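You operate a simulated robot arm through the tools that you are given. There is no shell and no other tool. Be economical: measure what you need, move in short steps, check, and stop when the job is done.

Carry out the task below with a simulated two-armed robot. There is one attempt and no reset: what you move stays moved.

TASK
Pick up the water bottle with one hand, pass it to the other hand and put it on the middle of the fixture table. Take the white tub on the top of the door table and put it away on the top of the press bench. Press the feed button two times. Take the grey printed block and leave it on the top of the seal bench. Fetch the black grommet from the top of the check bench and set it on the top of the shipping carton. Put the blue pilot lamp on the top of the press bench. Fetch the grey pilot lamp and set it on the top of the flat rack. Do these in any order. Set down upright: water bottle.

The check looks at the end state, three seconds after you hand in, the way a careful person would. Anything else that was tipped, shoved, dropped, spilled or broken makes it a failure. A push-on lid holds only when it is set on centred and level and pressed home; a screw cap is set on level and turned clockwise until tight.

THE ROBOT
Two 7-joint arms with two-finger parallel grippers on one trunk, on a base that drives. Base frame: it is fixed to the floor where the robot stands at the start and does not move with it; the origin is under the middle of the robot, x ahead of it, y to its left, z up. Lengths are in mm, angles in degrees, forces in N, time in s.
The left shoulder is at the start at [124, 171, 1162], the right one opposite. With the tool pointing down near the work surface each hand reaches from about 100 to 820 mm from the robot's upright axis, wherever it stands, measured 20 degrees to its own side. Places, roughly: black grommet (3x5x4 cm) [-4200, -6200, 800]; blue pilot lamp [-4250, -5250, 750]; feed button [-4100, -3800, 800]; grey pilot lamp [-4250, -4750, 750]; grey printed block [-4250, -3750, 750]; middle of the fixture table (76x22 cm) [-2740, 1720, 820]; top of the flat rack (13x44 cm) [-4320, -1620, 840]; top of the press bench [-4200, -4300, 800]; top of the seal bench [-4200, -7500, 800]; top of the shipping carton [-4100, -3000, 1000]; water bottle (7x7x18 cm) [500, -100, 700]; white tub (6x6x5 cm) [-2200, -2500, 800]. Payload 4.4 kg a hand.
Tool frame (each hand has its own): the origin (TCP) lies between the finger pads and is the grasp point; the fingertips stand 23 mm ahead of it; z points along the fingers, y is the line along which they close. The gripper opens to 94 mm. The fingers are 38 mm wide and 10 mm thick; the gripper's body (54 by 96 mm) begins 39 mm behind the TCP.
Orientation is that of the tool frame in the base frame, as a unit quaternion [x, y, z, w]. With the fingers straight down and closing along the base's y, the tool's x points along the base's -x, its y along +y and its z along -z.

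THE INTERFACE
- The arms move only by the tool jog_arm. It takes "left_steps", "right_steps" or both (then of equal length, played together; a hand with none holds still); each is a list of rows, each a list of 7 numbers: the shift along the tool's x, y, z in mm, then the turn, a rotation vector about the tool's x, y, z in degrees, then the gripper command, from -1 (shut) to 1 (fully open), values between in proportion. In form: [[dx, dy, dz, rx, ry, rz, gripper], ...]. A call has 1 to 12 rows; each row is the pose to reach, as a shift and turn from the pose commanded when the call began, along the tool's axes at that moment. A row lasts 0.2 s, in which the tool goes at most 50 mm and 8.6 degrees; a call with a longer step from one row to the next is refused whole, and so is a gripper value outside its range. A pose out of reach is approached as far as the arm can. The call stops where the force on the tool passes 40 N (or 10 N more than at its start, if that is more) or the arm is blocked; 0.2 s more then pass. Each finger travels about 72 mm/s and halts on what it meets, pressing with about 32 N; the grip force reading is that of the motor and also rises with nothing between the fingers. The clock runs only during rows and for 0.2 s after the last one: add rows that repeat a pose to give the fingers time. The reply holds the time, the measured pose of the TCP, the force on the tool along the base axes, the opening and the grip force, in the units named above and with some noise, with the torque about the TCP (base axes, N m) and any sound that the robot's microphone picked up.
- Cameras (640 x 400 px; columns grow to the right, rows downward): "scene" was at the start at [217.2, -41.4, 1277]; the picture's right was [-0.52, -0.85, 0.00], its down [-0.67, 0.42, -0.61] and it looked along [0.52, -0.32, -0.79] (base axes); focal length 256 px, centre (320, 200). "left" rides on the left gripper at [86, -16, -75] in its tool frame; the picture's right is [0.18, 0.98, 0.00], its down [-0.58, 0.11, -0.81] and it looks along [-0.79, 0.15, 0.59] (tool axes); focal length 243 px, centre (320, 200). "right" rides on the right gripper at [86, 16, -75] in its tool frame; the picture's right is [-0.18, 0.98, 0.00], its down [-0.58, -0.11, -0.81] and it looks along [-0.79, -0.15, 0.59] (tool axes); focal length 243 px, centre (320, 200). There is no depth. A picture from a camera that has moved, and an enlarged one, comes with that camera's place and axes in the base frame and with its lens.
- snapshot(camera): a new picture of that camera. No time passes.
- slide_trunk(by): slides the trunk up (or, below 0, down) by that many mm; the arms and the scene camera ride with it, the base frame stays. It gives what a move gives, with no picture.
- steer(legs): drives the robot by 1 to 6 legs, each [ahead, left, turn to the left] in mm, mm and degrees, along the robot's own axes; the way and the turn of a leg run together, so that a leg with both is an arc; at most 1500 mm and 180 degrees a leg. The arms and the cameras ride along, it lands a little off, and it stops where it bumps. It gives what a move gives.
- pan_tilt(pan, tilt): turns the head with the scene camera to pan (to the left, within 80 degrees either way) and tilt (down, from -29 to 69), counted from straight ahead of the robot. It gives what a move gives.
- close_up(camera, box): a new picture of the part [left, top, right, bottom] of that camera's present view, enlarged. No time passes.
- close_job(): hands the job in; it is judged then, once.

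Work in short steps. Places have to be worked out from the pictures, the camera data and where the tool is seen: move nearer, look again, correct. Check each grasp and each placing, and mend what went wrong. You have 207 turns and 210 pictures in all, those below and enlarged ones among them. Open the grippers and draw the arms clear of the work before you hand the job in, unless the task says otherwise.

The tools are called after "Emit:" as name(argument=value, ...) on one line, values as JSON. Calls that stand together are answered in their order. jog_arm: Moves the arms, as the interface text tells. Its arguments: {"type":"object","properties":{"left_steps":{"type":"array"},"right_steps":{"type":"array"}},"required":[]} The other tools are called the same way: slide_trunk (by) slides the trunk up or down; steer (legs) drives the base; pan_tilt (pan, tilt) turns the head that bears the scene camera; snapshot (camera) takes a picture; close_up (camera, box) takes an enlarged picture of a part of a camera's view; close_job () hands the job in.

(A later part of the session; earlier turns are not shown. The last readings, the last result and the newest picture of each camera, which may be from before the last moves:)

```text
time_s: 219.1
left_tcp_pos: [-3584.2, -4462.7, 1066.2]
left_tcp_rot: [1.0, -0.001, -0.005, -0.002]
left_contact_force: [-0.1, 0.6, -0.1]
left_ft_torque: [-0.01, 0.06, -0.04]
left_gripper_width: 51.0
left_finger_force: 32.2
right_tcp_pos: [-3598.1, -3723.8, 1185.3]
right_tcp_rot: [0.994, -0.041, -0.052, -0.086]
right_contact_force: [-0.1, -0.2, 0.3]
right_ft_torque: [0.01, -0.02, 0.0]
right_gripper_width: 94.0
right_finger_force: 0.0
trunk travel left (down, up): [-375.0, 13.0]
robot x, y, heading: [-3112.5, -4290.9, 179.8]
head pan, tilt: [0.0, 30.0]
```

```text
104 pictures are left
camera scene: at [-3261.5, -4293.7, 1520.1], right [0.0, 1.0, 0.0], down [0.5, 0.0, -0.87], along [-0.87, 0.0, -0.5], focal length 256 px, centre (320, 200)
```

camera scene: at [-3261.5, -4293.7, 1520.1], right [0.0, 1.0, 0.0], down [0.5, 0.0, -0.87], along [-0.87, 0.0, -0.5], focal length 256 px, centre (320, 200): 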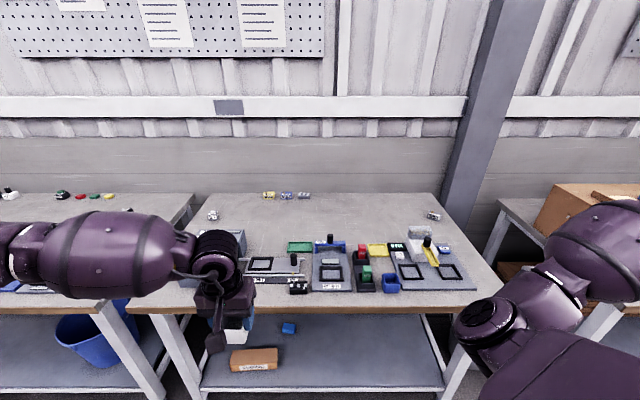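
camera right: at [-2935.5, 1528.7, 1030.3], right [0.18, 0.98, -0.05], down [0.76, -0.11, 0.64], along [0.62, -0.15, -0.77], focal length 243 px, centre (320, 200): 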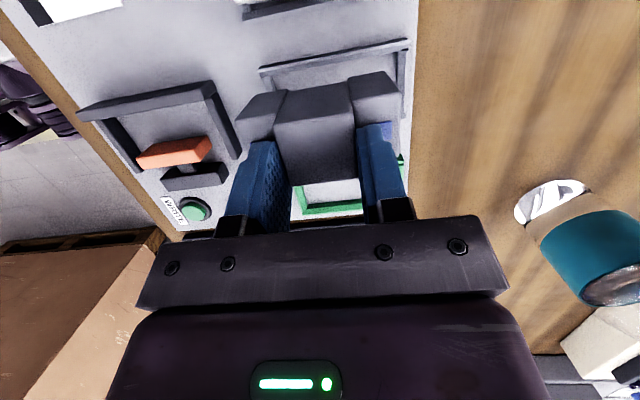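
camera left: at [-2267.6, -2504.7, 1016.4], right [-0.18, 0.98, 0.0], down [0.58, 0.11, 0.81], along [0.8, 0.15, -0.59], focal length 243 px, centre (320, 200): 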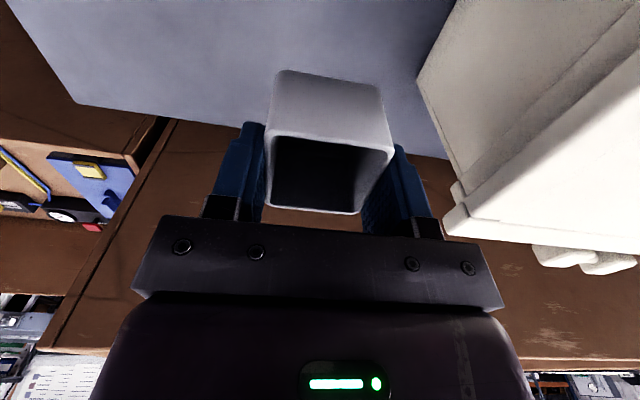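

This is the press bench (y ≈ -4950…-3600); the grey block and feed button sit on its right part. Drive closer to see the surface.

Emit:
steer(legs=[[330, 0, 0]])

Emit:
pan_tilt(pan=0, tilt=45)

Emit:
snapshot(camera="scene")

```text
time_s: 221.3
left_tcp_pos: [-3917.1, -4461.0, 1065.7]
left_tcp_rot: [1.0, -0.001, -0.004, -0.002]
left_contact_force: [0.5, 0.0, -0.7]
left_ft_torque: [-0.03, -0.04, 0.02]
left_gripper_width: 50.7
left_finger_force: 32.2
right_tcp_pos: [-3929.3, -3722.1, 1183.6]
right_tcp_rot: [0.994, -0.042, -0.052, -0.086]
right_contact_force: [-0.6, -0.1, 0.2]
right_ft_torque: [0.0, -0.01, -0.04]
right_gripper_width: 94.0
right_finger_force: 0.0
trunk travel left (down, up): [-375.0, 13.0]
robot x, y, heading: [-3444.8, -4289.4, 179.7]
head pan, tilt: [0.0, 30.0]
```

```text
time_s: 222.1
left_tcp_pos: [-3916.1, -4460.6, 1067.8]
left_tcp_rot: [1.0, -0.002, -0.004, -0.003]
left_contact_force: [-0.6, 0.4, -0.7]
left_ft_torque: [0.03, 0.0, -0.01]
left_gripper_width: 50.8
left_finger_force: 31.8
right_tcp_pos: [-3928.4, -3721.0, 1184.8]
right_tcp_rot: [0.994, -0.042, -0.053, -0.087]
right_contact_force: [-0.5, 0.0, 1.3]
right_ft_torque: [-0.04, 0.01, -0.02]
right_gripper_width: 94.1
right_finger_force: 0.2
trunk travel left (down, up): [-375.0, 13.0]
robot x, y, heading: [-3448.0, -4292.4, 179.8]
head pan, tilt: [0.0, 45.0]
```

```text
103 pictures are left
camera scene: at [-3584.6, -4292.0, 1497.6], right [0.0, 1.0, 0.0], down [0.71, 0.0, -0.71], along [-0.71, 0.0, -0.71], focal length 256 px, centre (320, 200)
```

scene: 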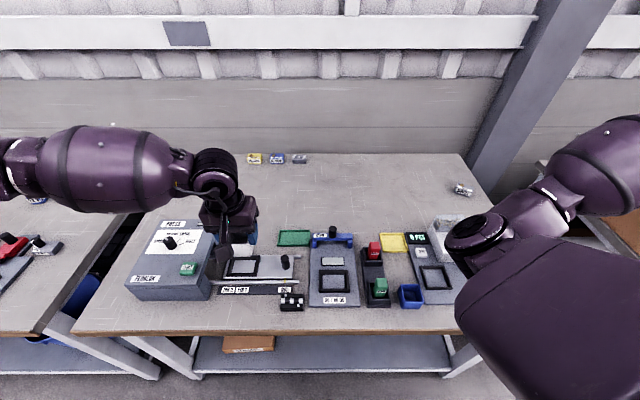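

Free surface lies behind the green tray (x < -4150). Move 40 mm closer, extend the tub over about [-4215, -4370], and lower the trunk.

Emit:
steer(legs=[[40, 0, 0]])

Emit:
jog_arm(left_steps=[[-40, -15, 0, 0, 0, 0, -1], [-80, -30, 0, 0, 0, 0, -1], [-120, -45, 0, 0, 0, 0, -1], [-160, -60, 0, 0, 0, 0, -1], [-200, -75, 0, 0, 0, 0, -1], [-240, -90, 0, 0, 0, 0, -1], [-259, -90, 0, 0, 0, 0, -1]])

Emit:
slide_trunk(by=-150)

Emit:
snapshot(camera="scene")

Emit:
snapshot(camera="left")

```text
time_s: 223.0
left_tcp_pos: [-3957.9, -4460.5, 1066.1]
left_tcp_rot: [1.0, -0.001, -0.004, -0.002]
left_contact_force: [-0.1, -0.4, -0.5]
left_ft_torque: [0.01, -0.04, 0.01]
left_gripper_width: 51.0
left_finger_force: 31.2
right_tcp_pos: [-3971.0, -3721.1, 1182.9]
right_tcp_rot: [0.994, -0.042, -0.052, -0.087]
right_contact_force: [-0.8, 0.1, -0.3]
right_ft_torque: [-0.01, -0.02, 0.02]
right_gripper_width: 94.2
right_finger_force: 0.0
trunk travel left (down, up): [-375.0, 13.0]
robot x, y, heading: [-3487.3, -4293.5, 179.7]
head pan, tilt: [0.0, 45.0]
```

```text
time_s: 224.6
left_tcp_pos: [-4214.7, -4369.5, 1068.2]
left_tcp_rot: [1.0, -0.002, -0.004, -0.001]
left_contact_force: [0.0, 0.2, -0.7]
left_ft_torque: [0.0, 0.0, 0.0]
left_gripper_width: 51.2
left_finger_force: 31.4
right_tcp_pos: [-3967.9, -3721.1, 1183.2]
right_tcp_rot: [0.994, -0.041, -0.052, -0.086]
right_contact_force: [-0.4, -0.1, 0.0]
right_ft_torque: [0.01, -0.03, -0.02]
right_gripper_width: 94.3
right_finger_force: 0.0
trunk travel left (down, up): [-375.0, 13.0]
robot x, y, heading: [-3488.1, -4293.6, 179.5]
head pan, tilt: [0.0, 45.0]
```

```text
time_s: 226.3
left_tcp_pos: [-4215.1, -4370.0, 921.7]
left_tcp_rot: [1.0, -0.002, -0.006, -0.002]
left_contact_force: [-0.7, -0.7, 0.2]
left_ft_torque: [0.01, 0.02, -0.01]
left_gripper_width: 50.8
left_finger_force: 31.9
right_tcp_pos: [-3968.0, -3721.1, 1035.8]
right_tcp_rot: [0.994, -0.042, -0.053, -0.086]
right_contact_force: [-0.1, -0.2, -0.1]
right_ft_torque: [0.02, -0.01, 0.04]
right_gripper_width: 94.2
right_finger_force: 0.0
trunk travel left (down, up): [-225.0, 163.0]
robot x, y, heading: [-3484.1, -4290.1, 179.8]
head pan, tilt: [0.0, 45.0]
```

```text
102 pictures are left
camera scene: at [-3674.7, -4291.6, 1342.6], right [0.0, 1.0, 0.0], down [0.71, 0.0, -0.71], along [-0.71, 0.0, -0.71], focal length 256 px, centre (320, 200)
```

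scene: 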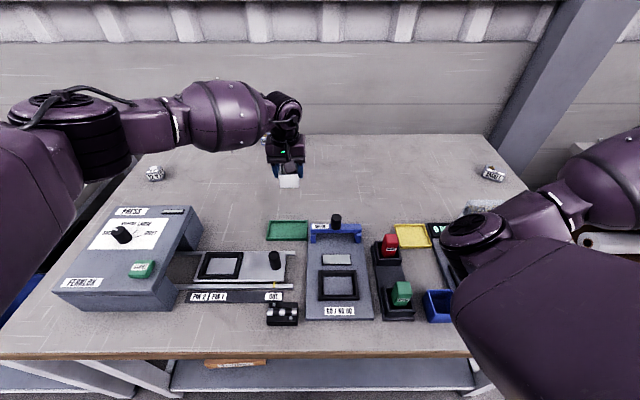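

```text
101 pictures are left
camera left: at [-4126.4, -4354.0, 993.6], right [0.18, -0.98, -0.01], down [-0.57, -0.11, 0.81], along [-0.8, -0.14, -0.58], focal length 243 px, centre (320, 200)
```

left: 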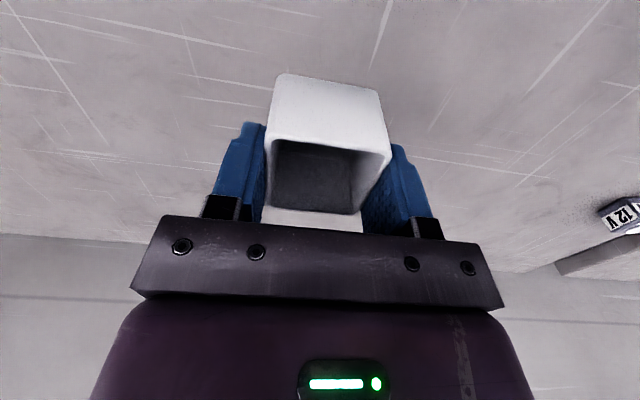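

The spot behind the green tray is free. Lower the tub in steps until contact.

Emit:
jog_arm(left_steps=[[0, 0, 20, 0, 0, 0, -1], [0, 0, 40, 0, 0, 0, -1], [0, 0, 46, 0, 0, 0, -1], [0, 0, 50, 0, 0, 0, -1], [0, 0, 54, 0, 0, 0, -1], [0, 0, 58, 0, 0, 0, -1], [0, 0, 62, 0, 0, 0, -1]])

Emit:
close_up(camera="scene", box=[230, 120, 350, 220])

```text
time_s: 227.9
left_tcp_pos: [-4214.4, -4369.4, 856.8]
left_tcp_rot: [1.0, -0.002, -0.003, -0.003]
left_contact_force: [-0.7, -0.9, -0.8]
left_ft_torque: [-0.02, 0.02, -0.01]
left_gripper_width: 51.1
left_finger_force: 31.6
right_tcp_pos: [-3967.8, -3721.1, 1034.8]
right_tcp_rot: [0.994, -0.042, -0.053, -0.086]
right_contact_force: [-0.3, -0.4, 0.7]
right_ft_torque: [0.02, -0.03, 0.01]
right_gripper_width: 94.1
right_finger_force: 0.0
trunk travel left (down, up): [-225.0, 163.0]
robot x, y, heading: [-3484.3, -4290.1, 179.7]
head pan, tilt: [0.0, 45.0]
```

```text
4.00 times, centred on (290, 170) of scene
camera zoom: at [-3675.9, -4291.5, 1342.2], right [0.0, 1.0, 0.0], down [0.71, 0.0, -0.71], along [-0.71, 0.0, -0.71], focal length 1024 px, centre (440, 320)
```

zoom: 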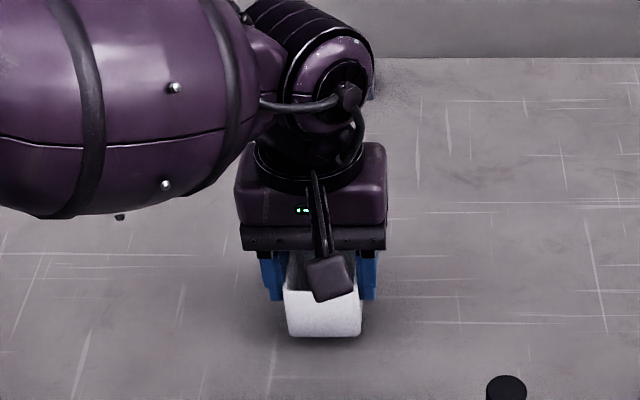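

Not yet touching; continue.

Emit:
jog_arm(left_steps=[[0, 0, 5, 0, 0, 0, -1], [0, 0, 10, 0, 0, 0, -1], [0, 0, 15, 0, 0, 0, -1], [0, 0, 19, 0, 0, 0, -1], [0, 0, 23, 0, 0, 0, -1], [0, 0, 27, 0, 0, 0, -1], [0, 0, 31, 0, 0, 0, -1]])

Emit:
close_up(camera="scene", box=[230, 120, 350, 220])

```text
time_s: 229.6
left_tcp_pos: [-4217.3, -4368.6, 832.8]
left_tcp_rot: [1.0, 0.0, -0.008, -0.004]
left_contact_force: [0.7, -0.3, 22.2]
left_ft_torque: [-0.01, -0.3, -0.04]
left_gripper_width: 51.1
left_finger_force: 32.2
right_tcp_pos: [-3967.5, -3720.8, 1033.2]
right_tcp_rot: [0.994, -0.042, -0.052, -0.087]
right_contact_force: [1.1, 0.2, -0.1]
right_ft_torque: [0.01, 0.0, -0.01]
right_gripper_width: 94.1
right_finger_force: 0.0
trunk travel left (down, up): [-225.0, 163.0]
robot x, y, heading: [-3486.9, -4290.9, 179.9]
head pan, tilt: [0.0, 45.0]
stopped in row 7 (left hand): the force on the tool passed its limit at 42 N (the readings are from after the stop); the commanded pose is now the measured one
```

```text
4.00 times, centred on (290, 170) of scene
camera zoom: at [-3674.1, -4291.4, 1342.2], right [0.0, 1.0, 0.0], down [0.71, 0.0, -0.71], along [-0.71, 0.0, -0.71], focal length 1024 px, centre (440, 320)
```

zoom: 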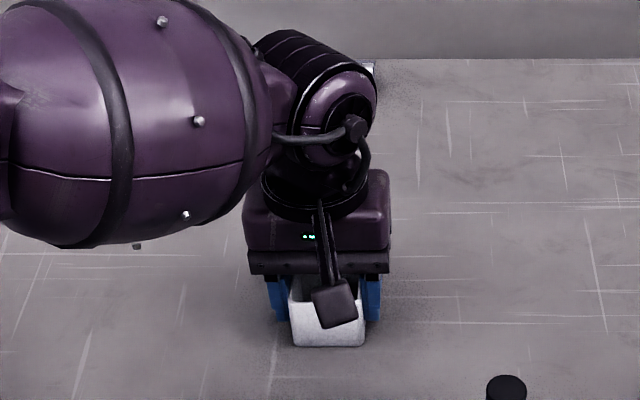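

Contact. Relieve 2 mm, release, and lift away.

Emit:
jog_arm(left_steps=[[0, 0, -2, 0, 0, 0, -1], [0, 0, -2, 0, 0, 0, 0], [0, 0, -2, 0, 0, 0, 0.9], [0, 0, -2, 0, 0, 0, 0.9], [0, 0, -30, 0, 0, 0, 0.9], [0, 0, -70, 0, 0, 0, 0.9], [0, 0, -115, 0, 0, 0, 0.9], [0, 0, -160, 0, 0, 0, 0.9], [40, 20, -180, 0, 0, 0, 0.9], [80, 40, -200, 0, 0, 0, 0.9]])

Emit:
snapshot(camera="scene")

```text
time_s: 231.8
left_tcp_pos: [-4134.5, -4410.4, 1029.0]
left_tcp_rot: [1.0, -0.001, -0.007, -0.003]
left_contact_force: [0.5, -0.5, -0.3]
left_ft_torque: [0.0, 0.02, 0.02]
left_gripper_width: 89.4
left_finger_force: 0.0
right_tcp_pos: [-3968.8, -3722.0, 1034.9]
right_tcp_rot: [0.994, -0.043, -0.053, -0.087]
right_contact_force: [-0.3, -0.3, 0.7]
right_ft_torque: [-0.02, 0.04, -0.01]
right_gripper_width: 93.9
right_finger_force: 0.1
trunk travel left (down, up): [-225.0, 163.0]
robot x, y, heading: [-3488.6, -4293.6, 179.9]
head pan, tilt: [0.0, 45.0]
```

```text
98 pictures are left
camera scene: at [-3674.8, -4292.1, 1342.4], right [0.0, 1.0, 0.0], down [0.71, 0.0, -0.71], along [-0.71, 0.0, -0.71], focal length 256 px, centre (320, 200)
```

scene: 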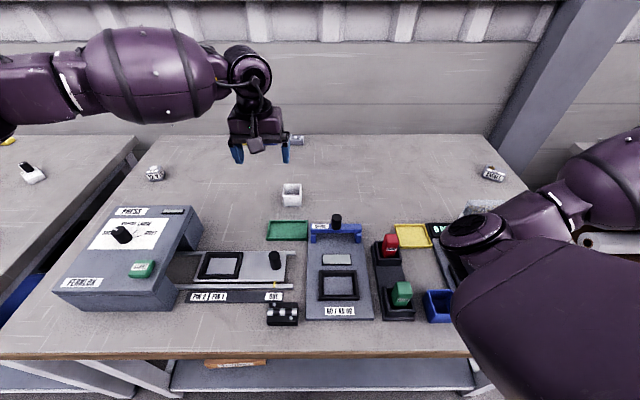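

Tub stands on the press bench. Identify the small objects at both sides.

Emit:
close_up(camera="scene", box=[120, 150, 200, 200])

Emit:
close_up(camera="scene", box=[440, 145, 540, 215])

```text
8.00 times, centred on (160, 175) of scene
camera zoom: at [-3674.8, -4292.1, 1342.4], right [0.0, 1.0, 0.0], down [0.71, 0.0, -0.71], along [-0.71, 0.0, -0.71], focal length 2048 px, centre (1600, 400)
```

zoom: 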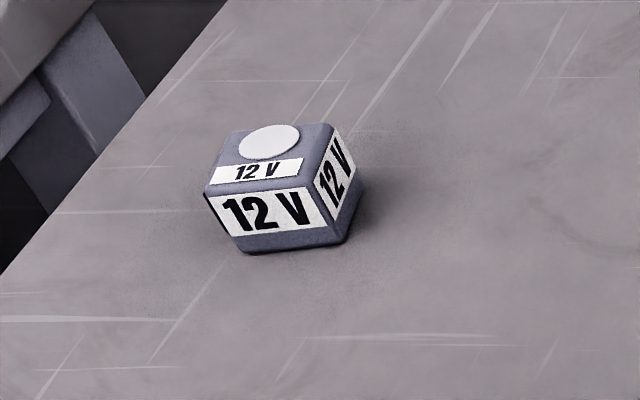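

```text
5.71 times, centred on (490, 180) of scene
camera zoom: at [-3674.8, -4292.1, 1342.4], right [0.0, 1.0, 0.0], down [0.71, 0.0, -0.71], along [-0.71, 0.0, -0.71], focal length 1463 px, centre (-651, 314)
```

zoom: 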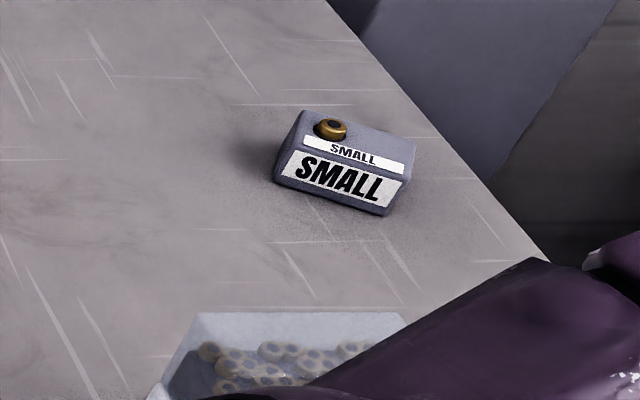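

The "12 V" cube at left (≈[-4331, -4848]) is the grey pilot lamp, and the "SMALL" block at right (≈[-4333, -3714]) the grey printed block. Raise the trunk and strafe right to see the feed button and the block.

Emit:
slide_trunk(by=155)

Emit:
steer(legs=[[0, -380, 0]])

Emit:
snapshot(camera="scene")

```text
time_s: 233.6
left_tcp_pos: [-4134.8, -4410.1, 1182.6]
left_tcp_rot: [1.0, -0.001, -0.006, -0.002]
left_contact_force: [-0.4, -0.4, 0.0]
left_ft_torque: [0.01, 0.0, 0.03]
left_gripper_width: 89.2
left_finger_force: 0.1
right_tcp_pos: [-3967.8, -3720.9, 1189.5]
right_tcp_rot: [0.994, -0.043, -0.051, -0.088]
right_contact_force: [0.5, 0.5, -0.4]
right_ft_torque: [-0.03, 0.01, 0.01]
right_gripper_width: 94.0
right_finger_force: 0.0
trunk travel left (down, up): [-380.0, 8.0]
robot x, y, heading: [-3489.1, -4291.2, 180.1]
head pan, tilt: [0.0, 45.0]
```

```text
time_s: 237.5
left_tcp_pos: [-4133.1, -4029.9, 1182.9]
left_tcp_rot: [1.0, -0.003, -0.006, -0.002]
left_contact_force: [-1.0, 0.0, 0.0]
left_ft_torque: [0.0, 0.02, 0.02]
left_gripper_width: 89.2
left_finger_force: 0.0
right_tcp_pos: [-3964.4, -3340.2, 1189.2]
right_tcp_rot: [0.994, -0.044, -0.051, -0.086]
right_contact_force: [-0.6, 0.1, 1.1]
right_ft_torque: [0.0, 0.0, 0.0]
right_gripper_width: 94.1
right_finger_force: 0.0
trunk travel left (down, up): [-380.0, 8.0]
robot x, y, heading: [-3485.8, -3910.7, 179.6]
head pan, tilt: [0.0, 45.0]
```

```text
95 pictures are left
camera scene: at [-3622.6, -3912.1, 1502.2], right [0.01, 1.0, 0.0], down [0.71, -0.01, -0.71], along [-0.71, 0.01, -0.71], focal length 256 px, centre (320, 200)
```

scene: 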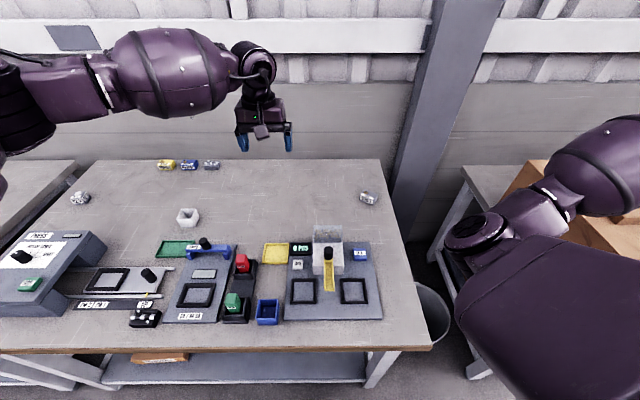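

Emit:
close_up(camera="scene", box=[270, 175, 400, 330])

```text
2.58 times, centred on (335, 252) of scene
camera zoom: at [-3622.6, -3912.1, 1502.2], right [0.01, 1.0, 0.0], down [0.71, -0.01, -0.71], along [-0.71, 0.01, -0.71], focal length 661 px, centre (281, 64)
```

zoom: 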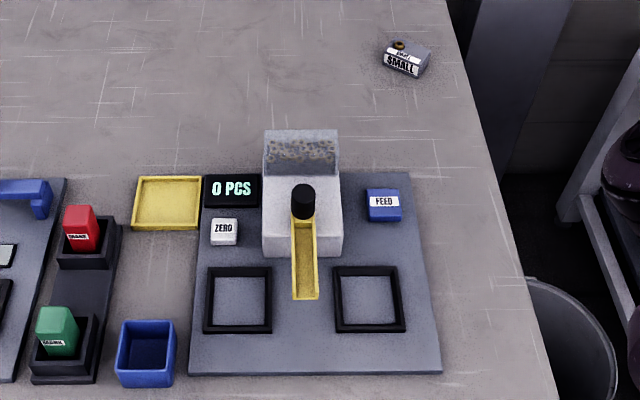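

The blue FEED button is at about [-4065, -3780]. Strafe right another 230 mm so it lies in front of the left arm, and close the left gripper.

Emit:
steer(legs=[[0, -230, 0], [25, 0, 0]])

Emit:
jog_arm(left_steps=[[0, 0, 20, 0, 0, 0, 0.2], [0, 0, 60, 0, 0, 0, -0.5], [0, 0, 100, 0, 0, 0, -1], [20, 0, 130, 0, 0, 0, -1], [40, 0, 160, 0, 0, 0, -1], [40, 0, 160, 0, 0, 0, -1]])

Emit:
snapshot(camera="left")

Emit:
snapshot(camera="scene")

```text
time_s: 240.6
left_tcp_pos: [-4157.6, -3798.6, 1181.9]
left_tcp_rot: [1.0, -0.002, -0.006, -0.002]
left_contact_force: [0.4, -0.5, -1.1]
left_ft_torque: [0.03, -0.03, -0.02]
left_gripper_width: 89.4
left_finger_force: 0.0
right_tcp_pos: [-3990.0, -3109.1, 1188.5]
right_tcp_rot: [0.994, -0.042, -0.052, -0.087]
right_contact_force: [-1.0, 0.0, -0.2]
right_ft_torque: [-0.03, -0.01, -0.02]
right_gripper_width: 93.9
right_finger_force: 0.0
trunk travel left (down, up): [-380.0, 8.0]
robot x, y, heading: [-3508.8, -3681.5, 179.6]
head pan, tilt: [0.0, 45.0]
```

```text
time_s: 242.0
left_tcp_pos: [-4117.5, -3797.1, 1021.5]
left_tcp_rot: [1.0, -0.002, -0.006, -0.003]
left_contact_force: [-0.2, -0.2, 0.2]
left_ft_torque: [0.02, 0.01, 0.02]
left_gripper_width: 0.1
left_finger_force: 31.9
right_tcp_pos: [-3987.9, -3109.0, 1188.3]
right_tcp_rot: [0.994, -0.043, -0.052, -0.086]
right_contact_force: [0.1, -0.1, -1.0]
right_ft_torque: [-0.01, 0.0, 0.02]
right_gripper_width: 94.1
right_finger_force: 0.0
trunk travel left (down, up): [-380.0, 8.0]
robot x, y, heading: [-3508.5, -3676.6, 179.5]
head pan, tilt: [0.0, 45.0]
```

```text
93 pictures are left
camera left: at [-4029.1, -3780.9, 1094.7], right [0.18, -0.98, -0.01], down [-0.57, -0.11, 0.81], along [-0.8, -0.14, -0.58], focal length 243 px, centre (320, 200)
```

left: 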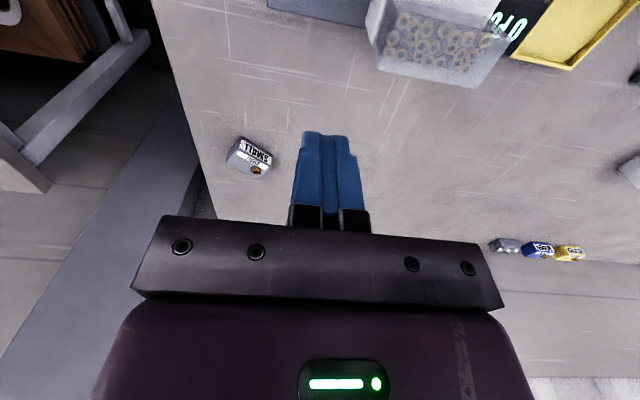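

```text
92 pictures are left
camera scene: at [-3645.8, -3679.8, 1502.3], right [0.01, 1.0, 0.0], down [0.71, 0.0, -0.71], along [-0.71, 0.0, -0.71], focal length 256 px, centre (320, 200)
```

scene: 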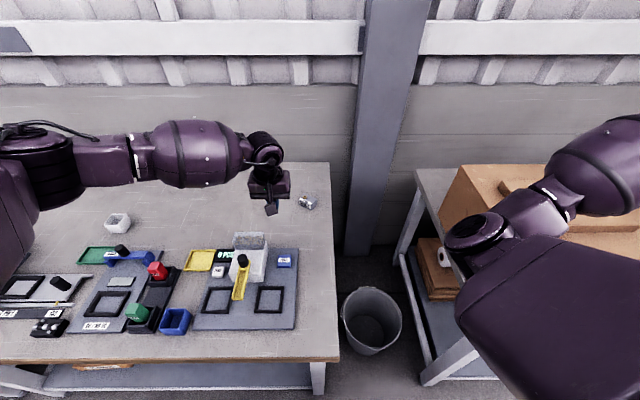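

Button top triangulated at [-4054, -3783, 835]; the dispenser's edge is at y ≈ -3838, so I press slightly right of centre. Move above it.

Emit:
jog_arm(left_steps=[[30, -10, 20, 0, 0, 0, -1], [61, -21, 50, 0, 0, 0, -1], [61, -21, 95, 0, 0, 0, -1], [61, -21, 135, 0, 0, 0, -1]])

Emit:
snapshot(camera="left")

Emit:
close_up(camera="scene", box=[180, 180, 320, 320])

```text
time_s: 243.0
left_tcp_pos: [-4061.2, -3774.0, 886.2]
left_tcp_rot: [1.0, -0.003, -0.007, -0.002]
left_contact_force: [0.1, 0.3, -0.4]
left_ft_torque: [0.02, 0.0, 0.02]
left_gripper_width: 0.0
left_finger_force: 31.8
right_tcp_pos: [-3989.3, -3108.4, 1188.8]
right_tcp_rot: [0.994, -0.043, -0.053, -0.086]
right_contact_force: [0.2, -0.2, 0.6]
right_ft_torque: [-0.01, 0.02, 0.03]
right_gripper_width: 94.1
right_finger_force: 0.0
trunk travel left (down, up): [-380.0, 8.0]
robot x, y, heading: [-3508.7, -3677.4, 179.9]
head pan, tilt: [0.0, 45.0]
```

```text
91 pictures are left
camera left: at [-3971.8, -3759.1, 958.8], right [0.18, -0.98, -0.01], down [-0.57, -0.11, 0.81], along [-0.8, -0.14, -0.58], focal length 243 px, centre (320, 200)
```

left: 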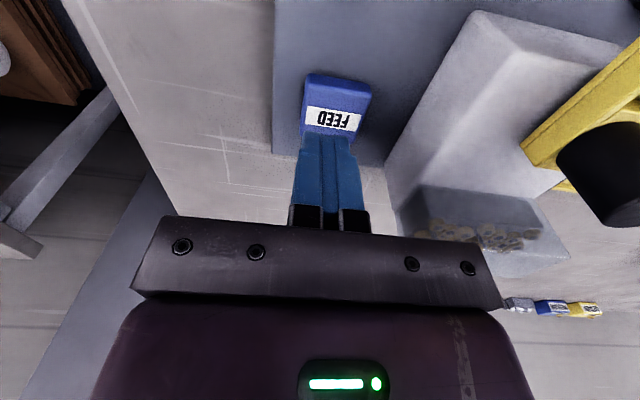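

```text
2.86 times, centred on (250, 250) of scene
camera zoom: at [-3645.8, -3679.8, 1502.2], right [0.01, 1.0, 0.0], down [0.71, 0.0, -0.71], along [-0.71, 0.0, -0.71], focal length 731 px, centre (520, 57)
```

zoom: 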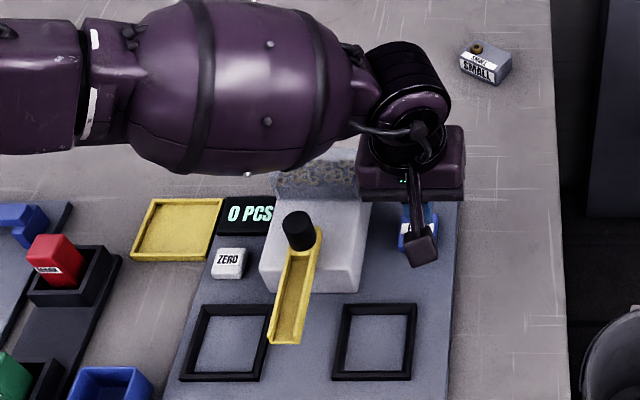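

The tips are over the button. Press down in small steps.

Emit:
jog_arm(left_steps=[[4, 4, 14, 0, 0, 0, -1], [4, 4, 22, 0, 0, 0, -1], [4, 4, 27, 0, 0, 0, -1], [4, 4, 31, 0, 0, 0, -1], [4, 4, 35, 0, 0, 0, -1]])

Emit:
close_up(camera="scene", box=[180, 180, 320, 320])

```text
time_s: 244.2
left_tcp_pos: [-4056.1, -3779.8, 852.2]
left_tcp_rot: [1.0, -0.002, -0.006, -0.002]
left_contact_force: [-0.6, 0.6, 0.4]
left_ft_torque: [-0.01, -0.01, 0.0]
left_gripper_width: 0.0
left_finger_force: 31.6
right_tcp_pos: [-3988.3, -3107.6, 1190.4]
right_tcp_rot: [0.994, -0.044, -0.052, -0.086]
right_contact_force: [0.0, -0.5, -0.1]
right_ft_torque: [0.0, 0.04, 0.01]
right_gripper_width: 94.0
right_finger_force: 0.0
trunk travel left (down, up): [-380.0, 8.0]
robot x, y, heading: [-3506.5, -3675.4, 179.6]
head pan, tilt: [0.0, 45.0]
```

```text
2.86 times, centred on (250, 250) of scene
camera zoom: at [-3645.7, -3680.0, 1502.2], right [0.01, 1.0, 0.0], down [0.71, 0.0, -0.71], along [-0.71, 0.0, -0.71], focal length 731 px, centre (520, 57)
```

zoom: 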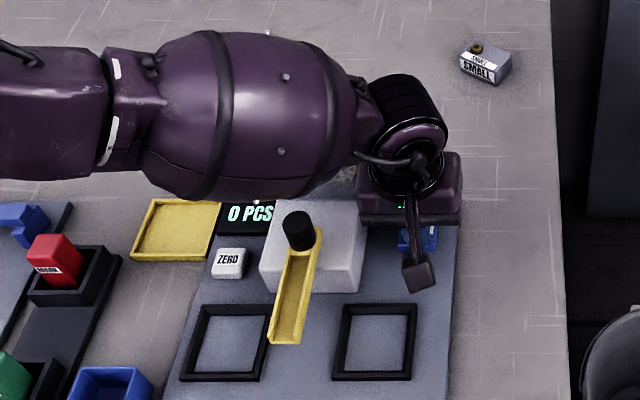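

No contact yet; continue down in 3 mm steps.

Emit:
jog_arm(left_steps=[[0, 0, 3, 0, 0, 0, -1], [0, 0, 6, 0, 0, 0, -1], [0, 0, 9, 0, 0, 0, -1], [0, 0, 12, 0, 0, 0, -1], [0, 0, 15, 0, 0, 0, -1]])

Emit:
close_up(camera="scene", box=[180, 180, 320, 320])

Emit:
snapshot(camera="left")

```text
time_s: 245.4
left_tcp_pos: [-4056.4, -3778.6, 845.9]
left_tcp_rot: [1.0, 0.0, -0.012, -0.003]
left_contact_force: [23.0, -16.0, 79.5]
left_ft_torque: [-0.57, -1.52, -0.29]
left_gripper_width: 0.0
left_finger_force: 31.4
right_tcp_pos: [-3984.6, -3109.3, 1192.3]
right_tcp_rot: [0.994, -0.043, -0.054, -0.087]
right_contact_force: [-0.2, -0.8, -0.7]
right_ft_torque: [-0.01, -0.01, -0.01]
right_gripper_width: 94.2
right_finger_force: 0.1
trunk travel left (down, up): [-380.0, 8.0]
robot x, y, heading: [-3508.4, -3680.1, 179.6]
head pan, tilt: [0.0, 45.0]
heard: click
stopped in row 5 (left hand): the force on the tool passed its limit at 42 N (the readings are from after the stop); the commanded pose is now the measured one
```

```text
2.86 times, centred on (250, 250) of scene
camera zoom: at [-3639.5, -3680.8, 1503.1], right [0.01, 1.0, 0.0], down [0.7, 0.0, -0.71], along [-0.71, 0.0, -0.7], focal length 731 px, centre (520, 57)
```

zoom: 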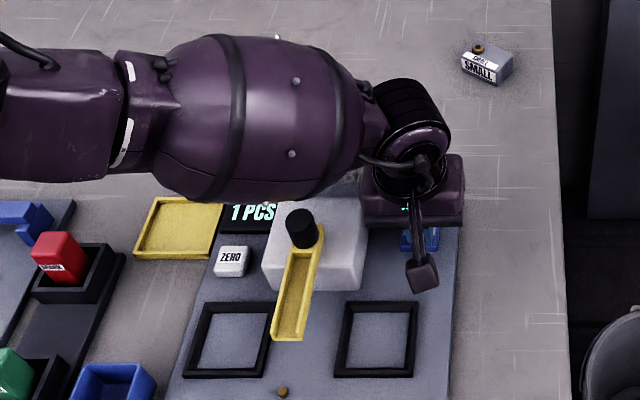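

```text
87 pictures are left
camera left: at [-3968.0, -3763.3, 916.4], right [0.18, -0.98, -0.01], down [-0.56, -0.11, 0.82], along [-0.81, -0.14, -0.57], focal length 243 px, centre (320, 200)
```

left: 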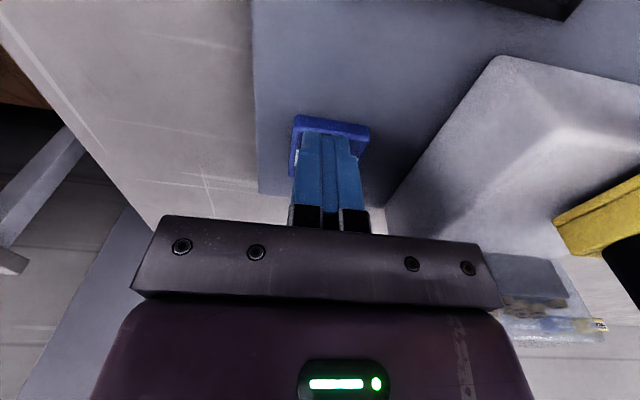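

Click, counter shows "1 PCS". Raise 20 mm, then press again.

Emit:
jog_arm(left_steps=[[0, 0, -10, 0, 0, 0, -1], [0, 0, -22, 0, 0, 0, -1], [0, 0, -22, 0, 0, 0, -1]])

Emit:
jog_arm(left_steps=[[0, 0, 10, 0, 0, 0, -1], [0, 0, 15, 0, 0, 0, -1], [0, 0, 19, 0, 0, 0, -1], [0, 0, 22, 0, 0, 0, -1], [0, 0, 25, 0, 0, 0, -1], [0, 0, 28, 0, 0, 0, -1]])

Emit:
close_up(camera="scene", box=[180, 180, 320, 340])

```text
time_s: 246.2
left_tcp_pos: [-4057.5, -3779.7, 859.4]
left_tcp_rot: [1.0, -0.001, -0.008, -0.002]
left_contact_force: [-0.8, 0.2, -0.7]
left_ft_torque: [-0.01, 0.02, -0.01]
left_gripper_width: 0.0
left_finger_force: 32.7
right_tcp_pos: [-3989.3, -3108.8, 1187.6]
right_tcp_rot: [0.994, -0.043, -0.052, -0.086]
right_contact_force: [-0.1, -0.3, -0.4]
right_ft_torque: [0.03, 0.05, 0.03]
right_gripper_width: 94.3
right_finger_force: 0.1
trunk travel left (down, up): [-380.0, 8.0]
robot x, y, heading: [-3511.2, -3678.7, 179.9]
head pan, tilt: [0.0, 45.0]
```

```text
time_s: 247.4
left_tcp_pos: [-4059.7, -3779.1, 845.0]
left_tcp_rot: [1.0, 0.0, -0.014, -0.004]
left_contact_force: [7.0, -2.6, 17.4]
left_ft_torque: [-0.16, -0.39, -0.01]
left_gripper_width: 0.0
left_finger_force: 31.7
right_tcp_pos: [-3984.0, -3109.8, 1191.6]
right_tcp_rot: [0.994, -0.042, -0.054, -0.087]
right_contact_force: [-0.7, 0.1, 0.2]
right_ft_torque: [0.02, 0.01, 0.02]
right_gripper_width: 93.8
right_finger_force: 0.0
trunk travel left (down, up): [-380.0, 8.0]
robot x, y, heading: [-3508.2, -3677.8, 179.7]
head pan, tilt: [0.0, 45.0]
heard: click
stopped in row 5 (left hand): the force on the tool passed its limit at 42 N (the readings are from after the stop); the commanded pose is now the measured one
```

```text
2.50 times, centred on (250, 260) of scene
camera zoom: at [-3639.2, -3681.0, 1503.1], right [0.0, 1.0, 0.0], down [0.7, 0.0, -0.71], along [-0.71, 0.0, -0.7], focal length 640 px, centre (495, 50)
```

zoom: 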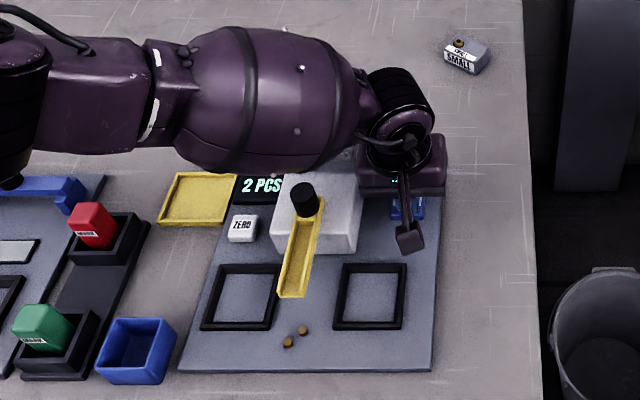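

Two presses counted ("2 PCS"). Lift clear and reposition so the SMALL block is in front of the left shoulder.

Emit:
jog_arm(left_steps=[[0, 0, -25, 0, 0, 0, -1], [0, 0, -70, 0, 0, 0, -1], [0, 0, -115, 0, 0, 0, -0.5], [0, 0, -160, 0, 0, 0, 0.3], [0, 0, -180, 0, 0, 0, 0.8]])

Emit:
steer(legs=[[0, -108, 0], [28, 0, 0]])

Emit:
snapshot(camera="scene")

Emit:
close_up(camera="scene", box=[220, 150, 300, 230])

```text
time_s: 248.6
left_tcp_pos: [-4055.5, -3779.7, 1018.0]
left_tcp_rot: [1.0, -0.001, -0.009, -0.004]
left_contact_force: [-0.4, -0.4, -1.0]
left_ft_torque: [-0.03, 0.04, 0.01]
left_gripper_width: 84.3
left_finger_force: 0.0
right_tcp_pos: [-3989.5, -3109.4, 1189.1]
right_tcp_rot: [0.994, -0.044, -0.053, -0.086]
right_contact_force: [0.5, 0.1, -0.5]
right_ft_torque: [-0.02, -0.04, 0.0]
right_gripper_width: 94.0
right_finger_force: 0.0
trunk travel left (down, up): [-380.0, 8.0]
robot x, y, heading: [-3507.0, -3677.1, 179.7]
head pan, tilt: [0.0, 45.0]
```

```text
time_s: 250.6
left_tcp_pos: [-4083.9, -3673.3, 1019.5]
left_tcp_rot: [1.0, 0.0, -0.009, -0.003]
left_contact_force: [0.3, 0.0, 0.3]
left_ft_torque: [-0.05, -0.05, -0.01]
left_gripper_width: 84.7
left_finger_force: 0.0
right_tcp_pos: [-4017.4, -3002.1, 1187.5]
right_tcp_rot: [0.994, -0.042, -0.051, -0.087]
right_contact_force: [-1.3, 0.2, 0.8]
right_ft_torque: [0.01, -0.03, -0.03]
right_gripper_width: 94.0
right_finger_force: 0.0
trunk travel left (down, up): [-380.0, 8.0]
robot x, y, heading: [-3534.9, -3571.4, 179.8]
head pan, tilt: [0.0, 45.0]
```

```text
85 pictures are left
camera scene: at [-3674.5, -3572.6, 1502.0], right [0.0, 1.0, 0.0], down [0.71, 0.0, -0.71], along [-0.71, 0.0, -0.71], focal length 256 px, centre (320, 200)
```

scene: 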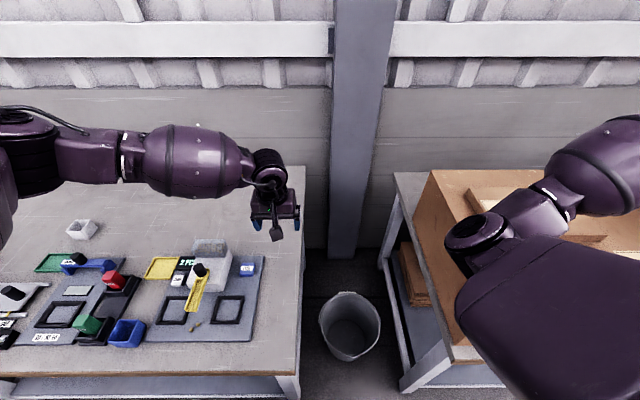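

```text
5.00 times, centred on (260, 190) of scene
camera zoom: at [-3674.5, -3572.6, 1502.0], right [0.0, 1.0, 0.0], down [0.71, 0.0, -0.71], along [-0.71, 0.0, -0.71], focal length 1280 px, centre (620, 250)
```

zoom: 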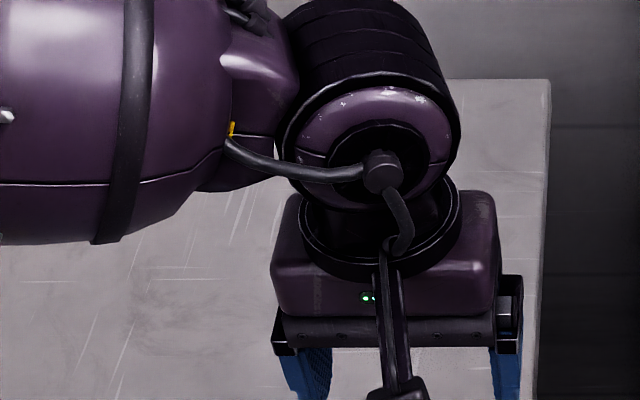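

Extend the left hand over the block at height, then lower the trunk and look.

Emit:
jog_arm(left_steps=[[-40, 8, -20, 0, 0, 0, 0.8], [-80, 16, -40, 0, 0, 0, 0.8], [-120, 24, -60, 0, 0, 0, 0.8], [-160, 32, -60, 0, 0, 0, 0.8], [-206, 42, -60, 0, 0, 0, 0.8], [-206, 42, -60, 0, 0, 0, 0.8]])

Emit:
slide_trunk(by=-150)

Emit:
snapshot(camera="left")

```text
time_s: 252.0
left_tcp_pos: [-4287.7, -3715.9, 1082.6]
left_tcp_rot: [1.0, 0.001, -0.01, -0.003]
left_contact_force: [0.0, 0.5, 0.4]
left_ft_torque: [-0.01, 0.0, 0.01]
left_gripper_width: 84.7
left_finger_force: 0.0
right_tcp_pos: [-4015.3, -3003.2, 1190.0]
right_tcp_rot: [0.994, -0.042, -0.051, -0.087]
right_contact_force: [-0.1, -0.5, -0.3]
right_ft_torque: [0.0, 0.02, 0.01]
right_gripper_width: 93.8
right_finger_force: 0.1
trunk travel left (down, up): [-380.0, 8.0]
robot x, y, heading: [-3533.3, -3571.2, 179.8]
head pan, tilt: [0.0, 45.0]
```

```text
time_s: 253.5
left_tcp_pos: [-4285.7, -3715.3, 938.2]
left_tcp_rot: [1.0, -0.001, -0.005, -0.004]
left_contact_force: [0.4, 1.5, 0.9]
left_ft_torque: [-0.04, 0.02, 0.03]
left_gripper_width: 84.5
left_finger_force: 0.1
right_tcp_pos: [-4017.3, -3001.5, 1058.0]
right_tcp_rot: [0.994, -0.043, -0.054, -0.09]
right_contact_force: [-0.4, -6.5, 19.2]
right_ft_torque: [-1.19, 0.36, 0.06]
right_gripper_width: 94.1
right_finger_force: 0.0
trunk travel left (down, up): [-244.0, 145.0]
robot x, y, heading: [-3537.3, -3570.0, 179.6]
head pan, tilt: [0.0, 45.0]
stopped: the force on the tool passed its limit at 48 N (the readings are from after the stop); the commanded pose is now the measured one
```

```text
83 pictures are left
camera left: at [-4198.1, -3699.0, 1012.5], right [0.18, -0.98, -0.01], down [-0.57, -0.11, 0.81], along [-0.8, -0.14, -0.58], focal length 243 px, centre (320, 200)
```

left: 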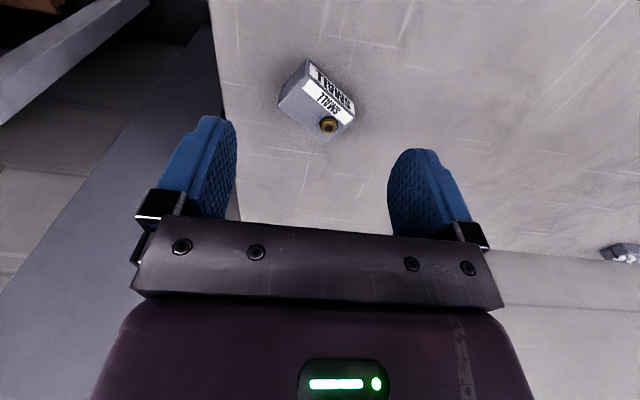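

The right hand touched down on the shipping carton. Raise the trunk 25 mm and lift the right hand 130 mm, then look at the carton.

Emit:
slide_trunk(by=30)

Emit:
jog_arm(right_steps=[[0, 0, -35, 0, 0, 0, 1], [0, 0, -70, 0, 0, 0, 1], [0, 0, -105, 0, 0, 0, 1], [0, 0, -140, 0, 0, 0, 1], [0, 0, -175, 0, 0, 0, 1]])

Emit:
pan_tilt(pan=-35, tilt=40)

Emit:
snapshot(camera="scene")

Emit:
snapshot(camera="right")

```text
time_s: 254.2
left_tcp_pos: [-4286.9, -3714.2, 967.6]
left_tcp_rot: [1.0, 0.0, -0.002, -0.002]
left_contact_force: [0.6, 0.0, -0.2]
left_ft_torque: [0.05, -0.01, 0.01]
left_gripper_width: 84.6
left_finger_force: 0.1
right_tcp_pos: [-4020.0, -3000.4, 1082.8]
right_tcp_rot: [0.994, -0.043, -0.051, -0.09]
right_contact_force: [-0.1, 0.2, -0.6]
right_ft_torque: [0.0, -0.01, -0.01]
right_gripper_width: 93.9
right_finger_force: 0.0
trunk travel left (down, up): [-274.0, 115.0]
robot x, y, heading: [-3535.5, -3571.9, 179.8]
head pan, tilt: [0.0, 45.0]
```

```text
time_s: 255.4
left_tcp_pos: [-4286.7, -3715.3, 969.6]
left_tcp_rot: [1.0, 0.0, -0.005, -0.002]
left_contact_force: [0.5, -0.3, 0.2]
left_ft_torque: [0.03, -0.01, 0.03]
left_gripper_width: 84.7
left_finger_force: 0.0
right_tcp_pos: [-4002.5, -3035.2, 1258.1]
right_tcp_rot: [0.994, -0.042, -0.053, -0.091]
right_contact_force: [0.5, -0.2, 0.5]
right_ft_torque: [0.01, 0.04, -0.01]
right_gripper_width: 94.2
right_finger_force: 0.1
trunk travel left (down, up): [-274.0, 115.0]
robot x, y, heading: [-3536.2, -3570.3, 179.9]
head pan, tilt: [0.0, 45.0]
```

```text
time_s: 256.4
left_tcp_pos: [-4287.1, -3713.9, 969.8]
left_tcp_rot: [1.0, -0.001, -0.004, -0.002]
left_contact_force: [-0.3, 0.8, 0.7]
left_ft_torque: [-0.01, 0.02, -0.01]
left_gripper_width: 84.9
left_finger_force: 0.0
right_tcp_pos: [-4002.1, -3035.0, 1256.1]
right_tcp_rot: [0.994, -0.043, -0.053, -0.091]
right_contact_force: [0.4, -0.5, -0.9]
right_ft_torque: [0.0, 0.01, -0.02]
right_gripper_width: 94.1
right_finger_force: 0.1
trunk travel left (down, up): [-274.0, 115.0]
robot x, y, heading: [-3537.1, -3569.6, 179.7]
head pan, tilt: [-35.0, 40.0]
```

```text
82 pictures are left
camera scene: at [-3680.4, -3523.9, 1401.2], right [0.58, 0.82, 0.0], down [0.53, -0.37, -0.77], along [-0.63, 0.44, -0.64], focal length 256 px, centre (320, 200)
```

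scene: 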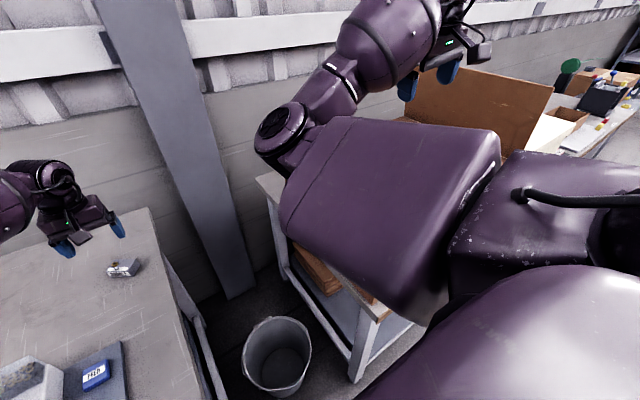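

```text
81 pictures are left
camera right: at [-3911.1, -3070.3, 1318.1], right [-0.28, -0.95, -0.15], down [-0.49, 0.0, 0.87], along [-0.83, 0.31, -0.46], focal length 243 px, centre (320, 200)
```

right: 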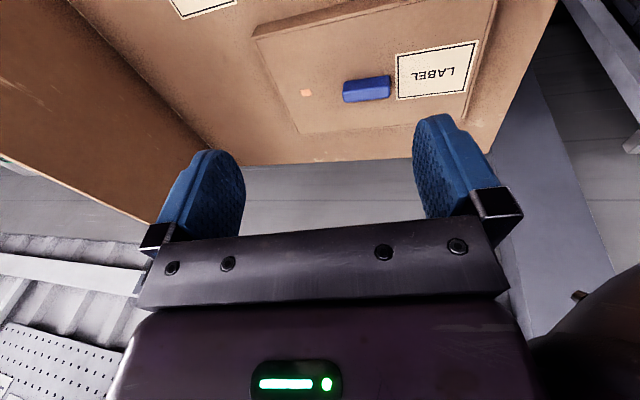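

Nothing looks harmed on the carton. The block is at about [-4325, -3717], its long axis yawed ~28°. Yaw the left hand to match while moving over it, and lower the trunk 60 mm.

Emit:
jog_arm(left_steps=[[-10, 0, 0, 0, 0, 7, 0.8], [-20, 1, 0, 0, 0, 14, 0.8], [-30, 1, 0, 0, 0, 21, 0.8], [-38, 2, 0, 0, 0, 28, 0.8], [-38, 2, 0, 0, 0, 28, 0.8]])

Emit:
slide_trunk(by=-60)

Emit:
snapshot(camera="left")

```text
time_s: 257.6
left_tcp_pos: [-4311.3, -3715.0, 969.6]
left_tcp_rot: [0.988, -0.153, -0.005, -0.002]
left_contact_force: [-0.4, -0.2, 0.9]
left_ft_torque: [0.01, 0.01, -0.01]
left_gripper_width: 84.6
left_finger_force: 0.0
left hand out of reach, approached as far as the arm can: row 3, 4, 5
right_tcp_pos: [-4002.5, -3034.3, 1255.7]
right_tcp_rot: [0.994, -0.042, -0.053, -0.09]
right_contact_force: [0.1, -0.9, 0.7]
right_ft_torque: [-0.03, -0.02, 0.02]
right_gripper_width: 94.2
right_finger_force: 0.0
trunk travel left (down, up): [-274.0, 115.0]
robot x, y, heading: [-3538.0, -3571.3, 179.9]
head pan, tilt: [-35.0, 40.0]
```

```text
time_s: 258.6
left_tcp_pos: [-4310.8, -3716.0, 912.2]
left_tcp_rot: [0.988, -0.153, -0.005, -0.002]
left_contact_force: [-0.1, -0.5, 0.1]
left_ft_torque: [0.02, 0.03, -0.01]
left_gripper_width: 84.6
left_finger_force: 0.1
right_tcp_pos: [-3999.0, -3033.2, 1196.9]
right_tcp_rot: [0.994, -0.043, -0.054, -0.091]
right_contact_force: [0.9, -0.1, 0.5]
right_ft_torque: [-0.03, 0.01, 0.03]
right_gripper_width: 93.8
right_finger_force: 0.0
trunk travel left (down, up): [-214.0, 175.0]
robot x, y, heading: [-3534.8, -3568.4, 179.6]
head pan, tilt: [-35.0, 40.0]
```

```text
80 pictures are left
camera left: at [-4221.9, -3726.7, 984.1], right [-0.12, -0.99, 0.0], down [-0.58, 0.07, 0.81], along [-0.81, 0.1, -0.58], focal length 243 px, centre (320, 200)
```

left: 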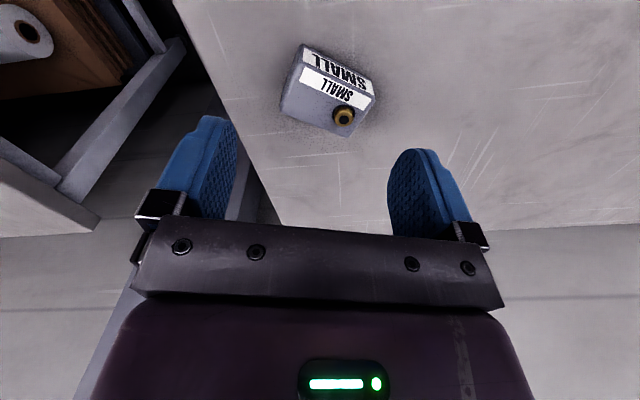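

Just 15 mm short. Creep the base 20 mm closer and continue the yaw and reach.

Emit:
steer(legs=[[22, 0, 0]])

Emit:
jog_arm(left_steps=[[0, 0, 20, 0, 0, 5, 0.8], [5, 5, 40, 0, 0, 11, 0.8], [5, 5, 55, 0, 0, 11, 0.8]])

Emit:
snapshot(camera="left")

```text
time_s: 259.4
left_tcp_pos: [-4321.7, -3718.6, 907.3]
left_tcp_rot: [0.988, -0.152, -0.004, -0.002]
left_contact_force: [0.6, 0.9, -0.2]
left_ft_torque: [0.03, 0.0, 0.01]
left_gripper_width: 84.6
left_finger_force: 0.1
right_tcp_pos: [-4012.9, -3034.1, 1195.3]
right_tcp_rot: [0.994, -0.042, -0.053, -0.091]
right_contact_force: [-1.0, 0.3, -1.0]
right_ft_torque: [0.0, -0.01, 0.0]
right_gripper_width: 94.0
right_finger_force: 0.1
trunk travel left (down, up): [-214.0, 175.0]
robot x, y, heading: [-3545.2, -3571.5, 179.7]
head pan, tilt: [-35.0, 40.0]
```

```text
time_s: 260.2
left_tcp_pos: [-4319.3, -3721.6, 869.4]
left_tcp_rot: [0.973, -0.23, -0.005, 0.0]
left_contact_force: [-0.3, -0.1, -0.2]
left_ft_torque: [0.0, 0.02, 0.01]
left_gripper_width: 84.8
left_finger_force: 0.1
left hand out of reach, approached as far as the arm can: row 2, 3
right_tcp_pos: [-4012.6, -3034.6, 1196.8]
right_tcp_rot: [0.994, -0.042, -0.053, -0.091]
right_contact_force: [-0.6, 0.5, 0.5]
right_ft_torque: [0.0, 0.01, 0.01]
right_gripper_width: 94.0
right_finger_force: 0.0
trunk travel left (down, up): [-214.0, 175.0]
robot x, y, heading: [-3545.2, -3575.2, 179.5]
head pan, tilt: [-35.0, 40.0]
```

```text
79 pictures are left
camera left: at [-4233.7, -3745.1, 942.3], right [-0.27, -0.96, 0.0], down [-0.56, 0.16, 0.81], along [-0.78, 0.22, -0.58], focal length 243 px, centre (320, 200)
```

left: 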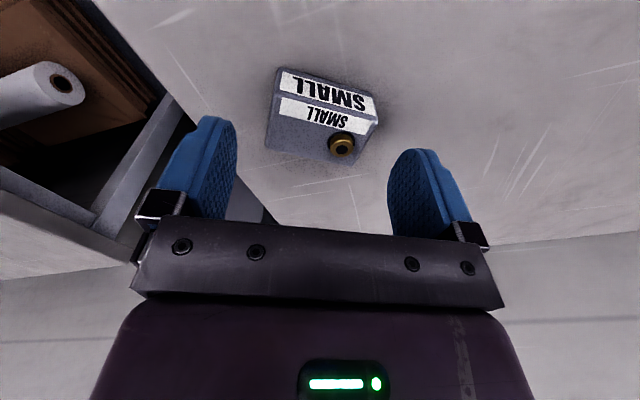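

The hand is now right above the block and aligned. Before lowering the trunk further, check the right elbow's clearance to the carton.

Emit:
pan_tilt(pan=-55, tilt=50)

Emit:
snapshot(camera="scene")

```text
time_s: 261.1
left_tcp_pos: [-4320.3, -3721.2, 869.9]
left_tcp_rot: [0.974, -0.228, -0.005, -0.001]
left_contact_force: [0.2, 0.1, -0.6]
left_ft_torque: [0.02, 0.02, -0.01]
left_gripper_width: 84.2
left_finger_force: 0.0
right_tcp_pos: [-4012.2, -3034.9, 1194.9]
right_tcp_rot: [0.994, -0.041, -0.052, -0.091]
right_contact_force: [-0.2, -0.7, 0.4]
right_ft_torque: [0.03, 0.01, -0.04]
right_gripper_width: 94.3
right_finger_force: 0.0
trunk travel left (down, up): [-214.0, 175.0]
robot x, y, heading: [-3539.9, -3570.6, 179.5]
head pan, tilt: [-55.0, 50.0]
```

```text
78 pictures are left
camera scene: at [-3705.2, -3509.3, 1323.3], right [0.82, 0.57, 0.0], down [0.44, -0.63, -0.64], along [-0.37, 0.53, -0.77], focal length 256 px, centre (320, 200)
```

scene: 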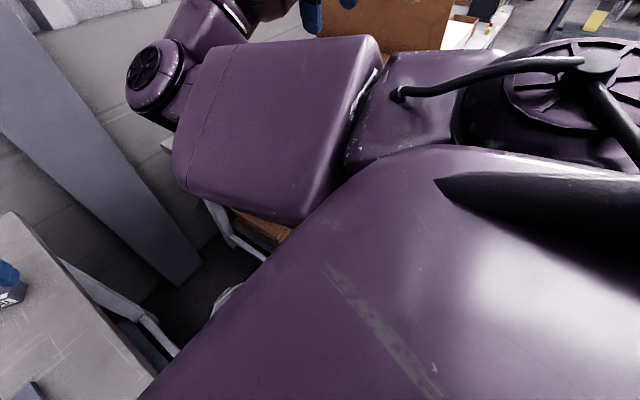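

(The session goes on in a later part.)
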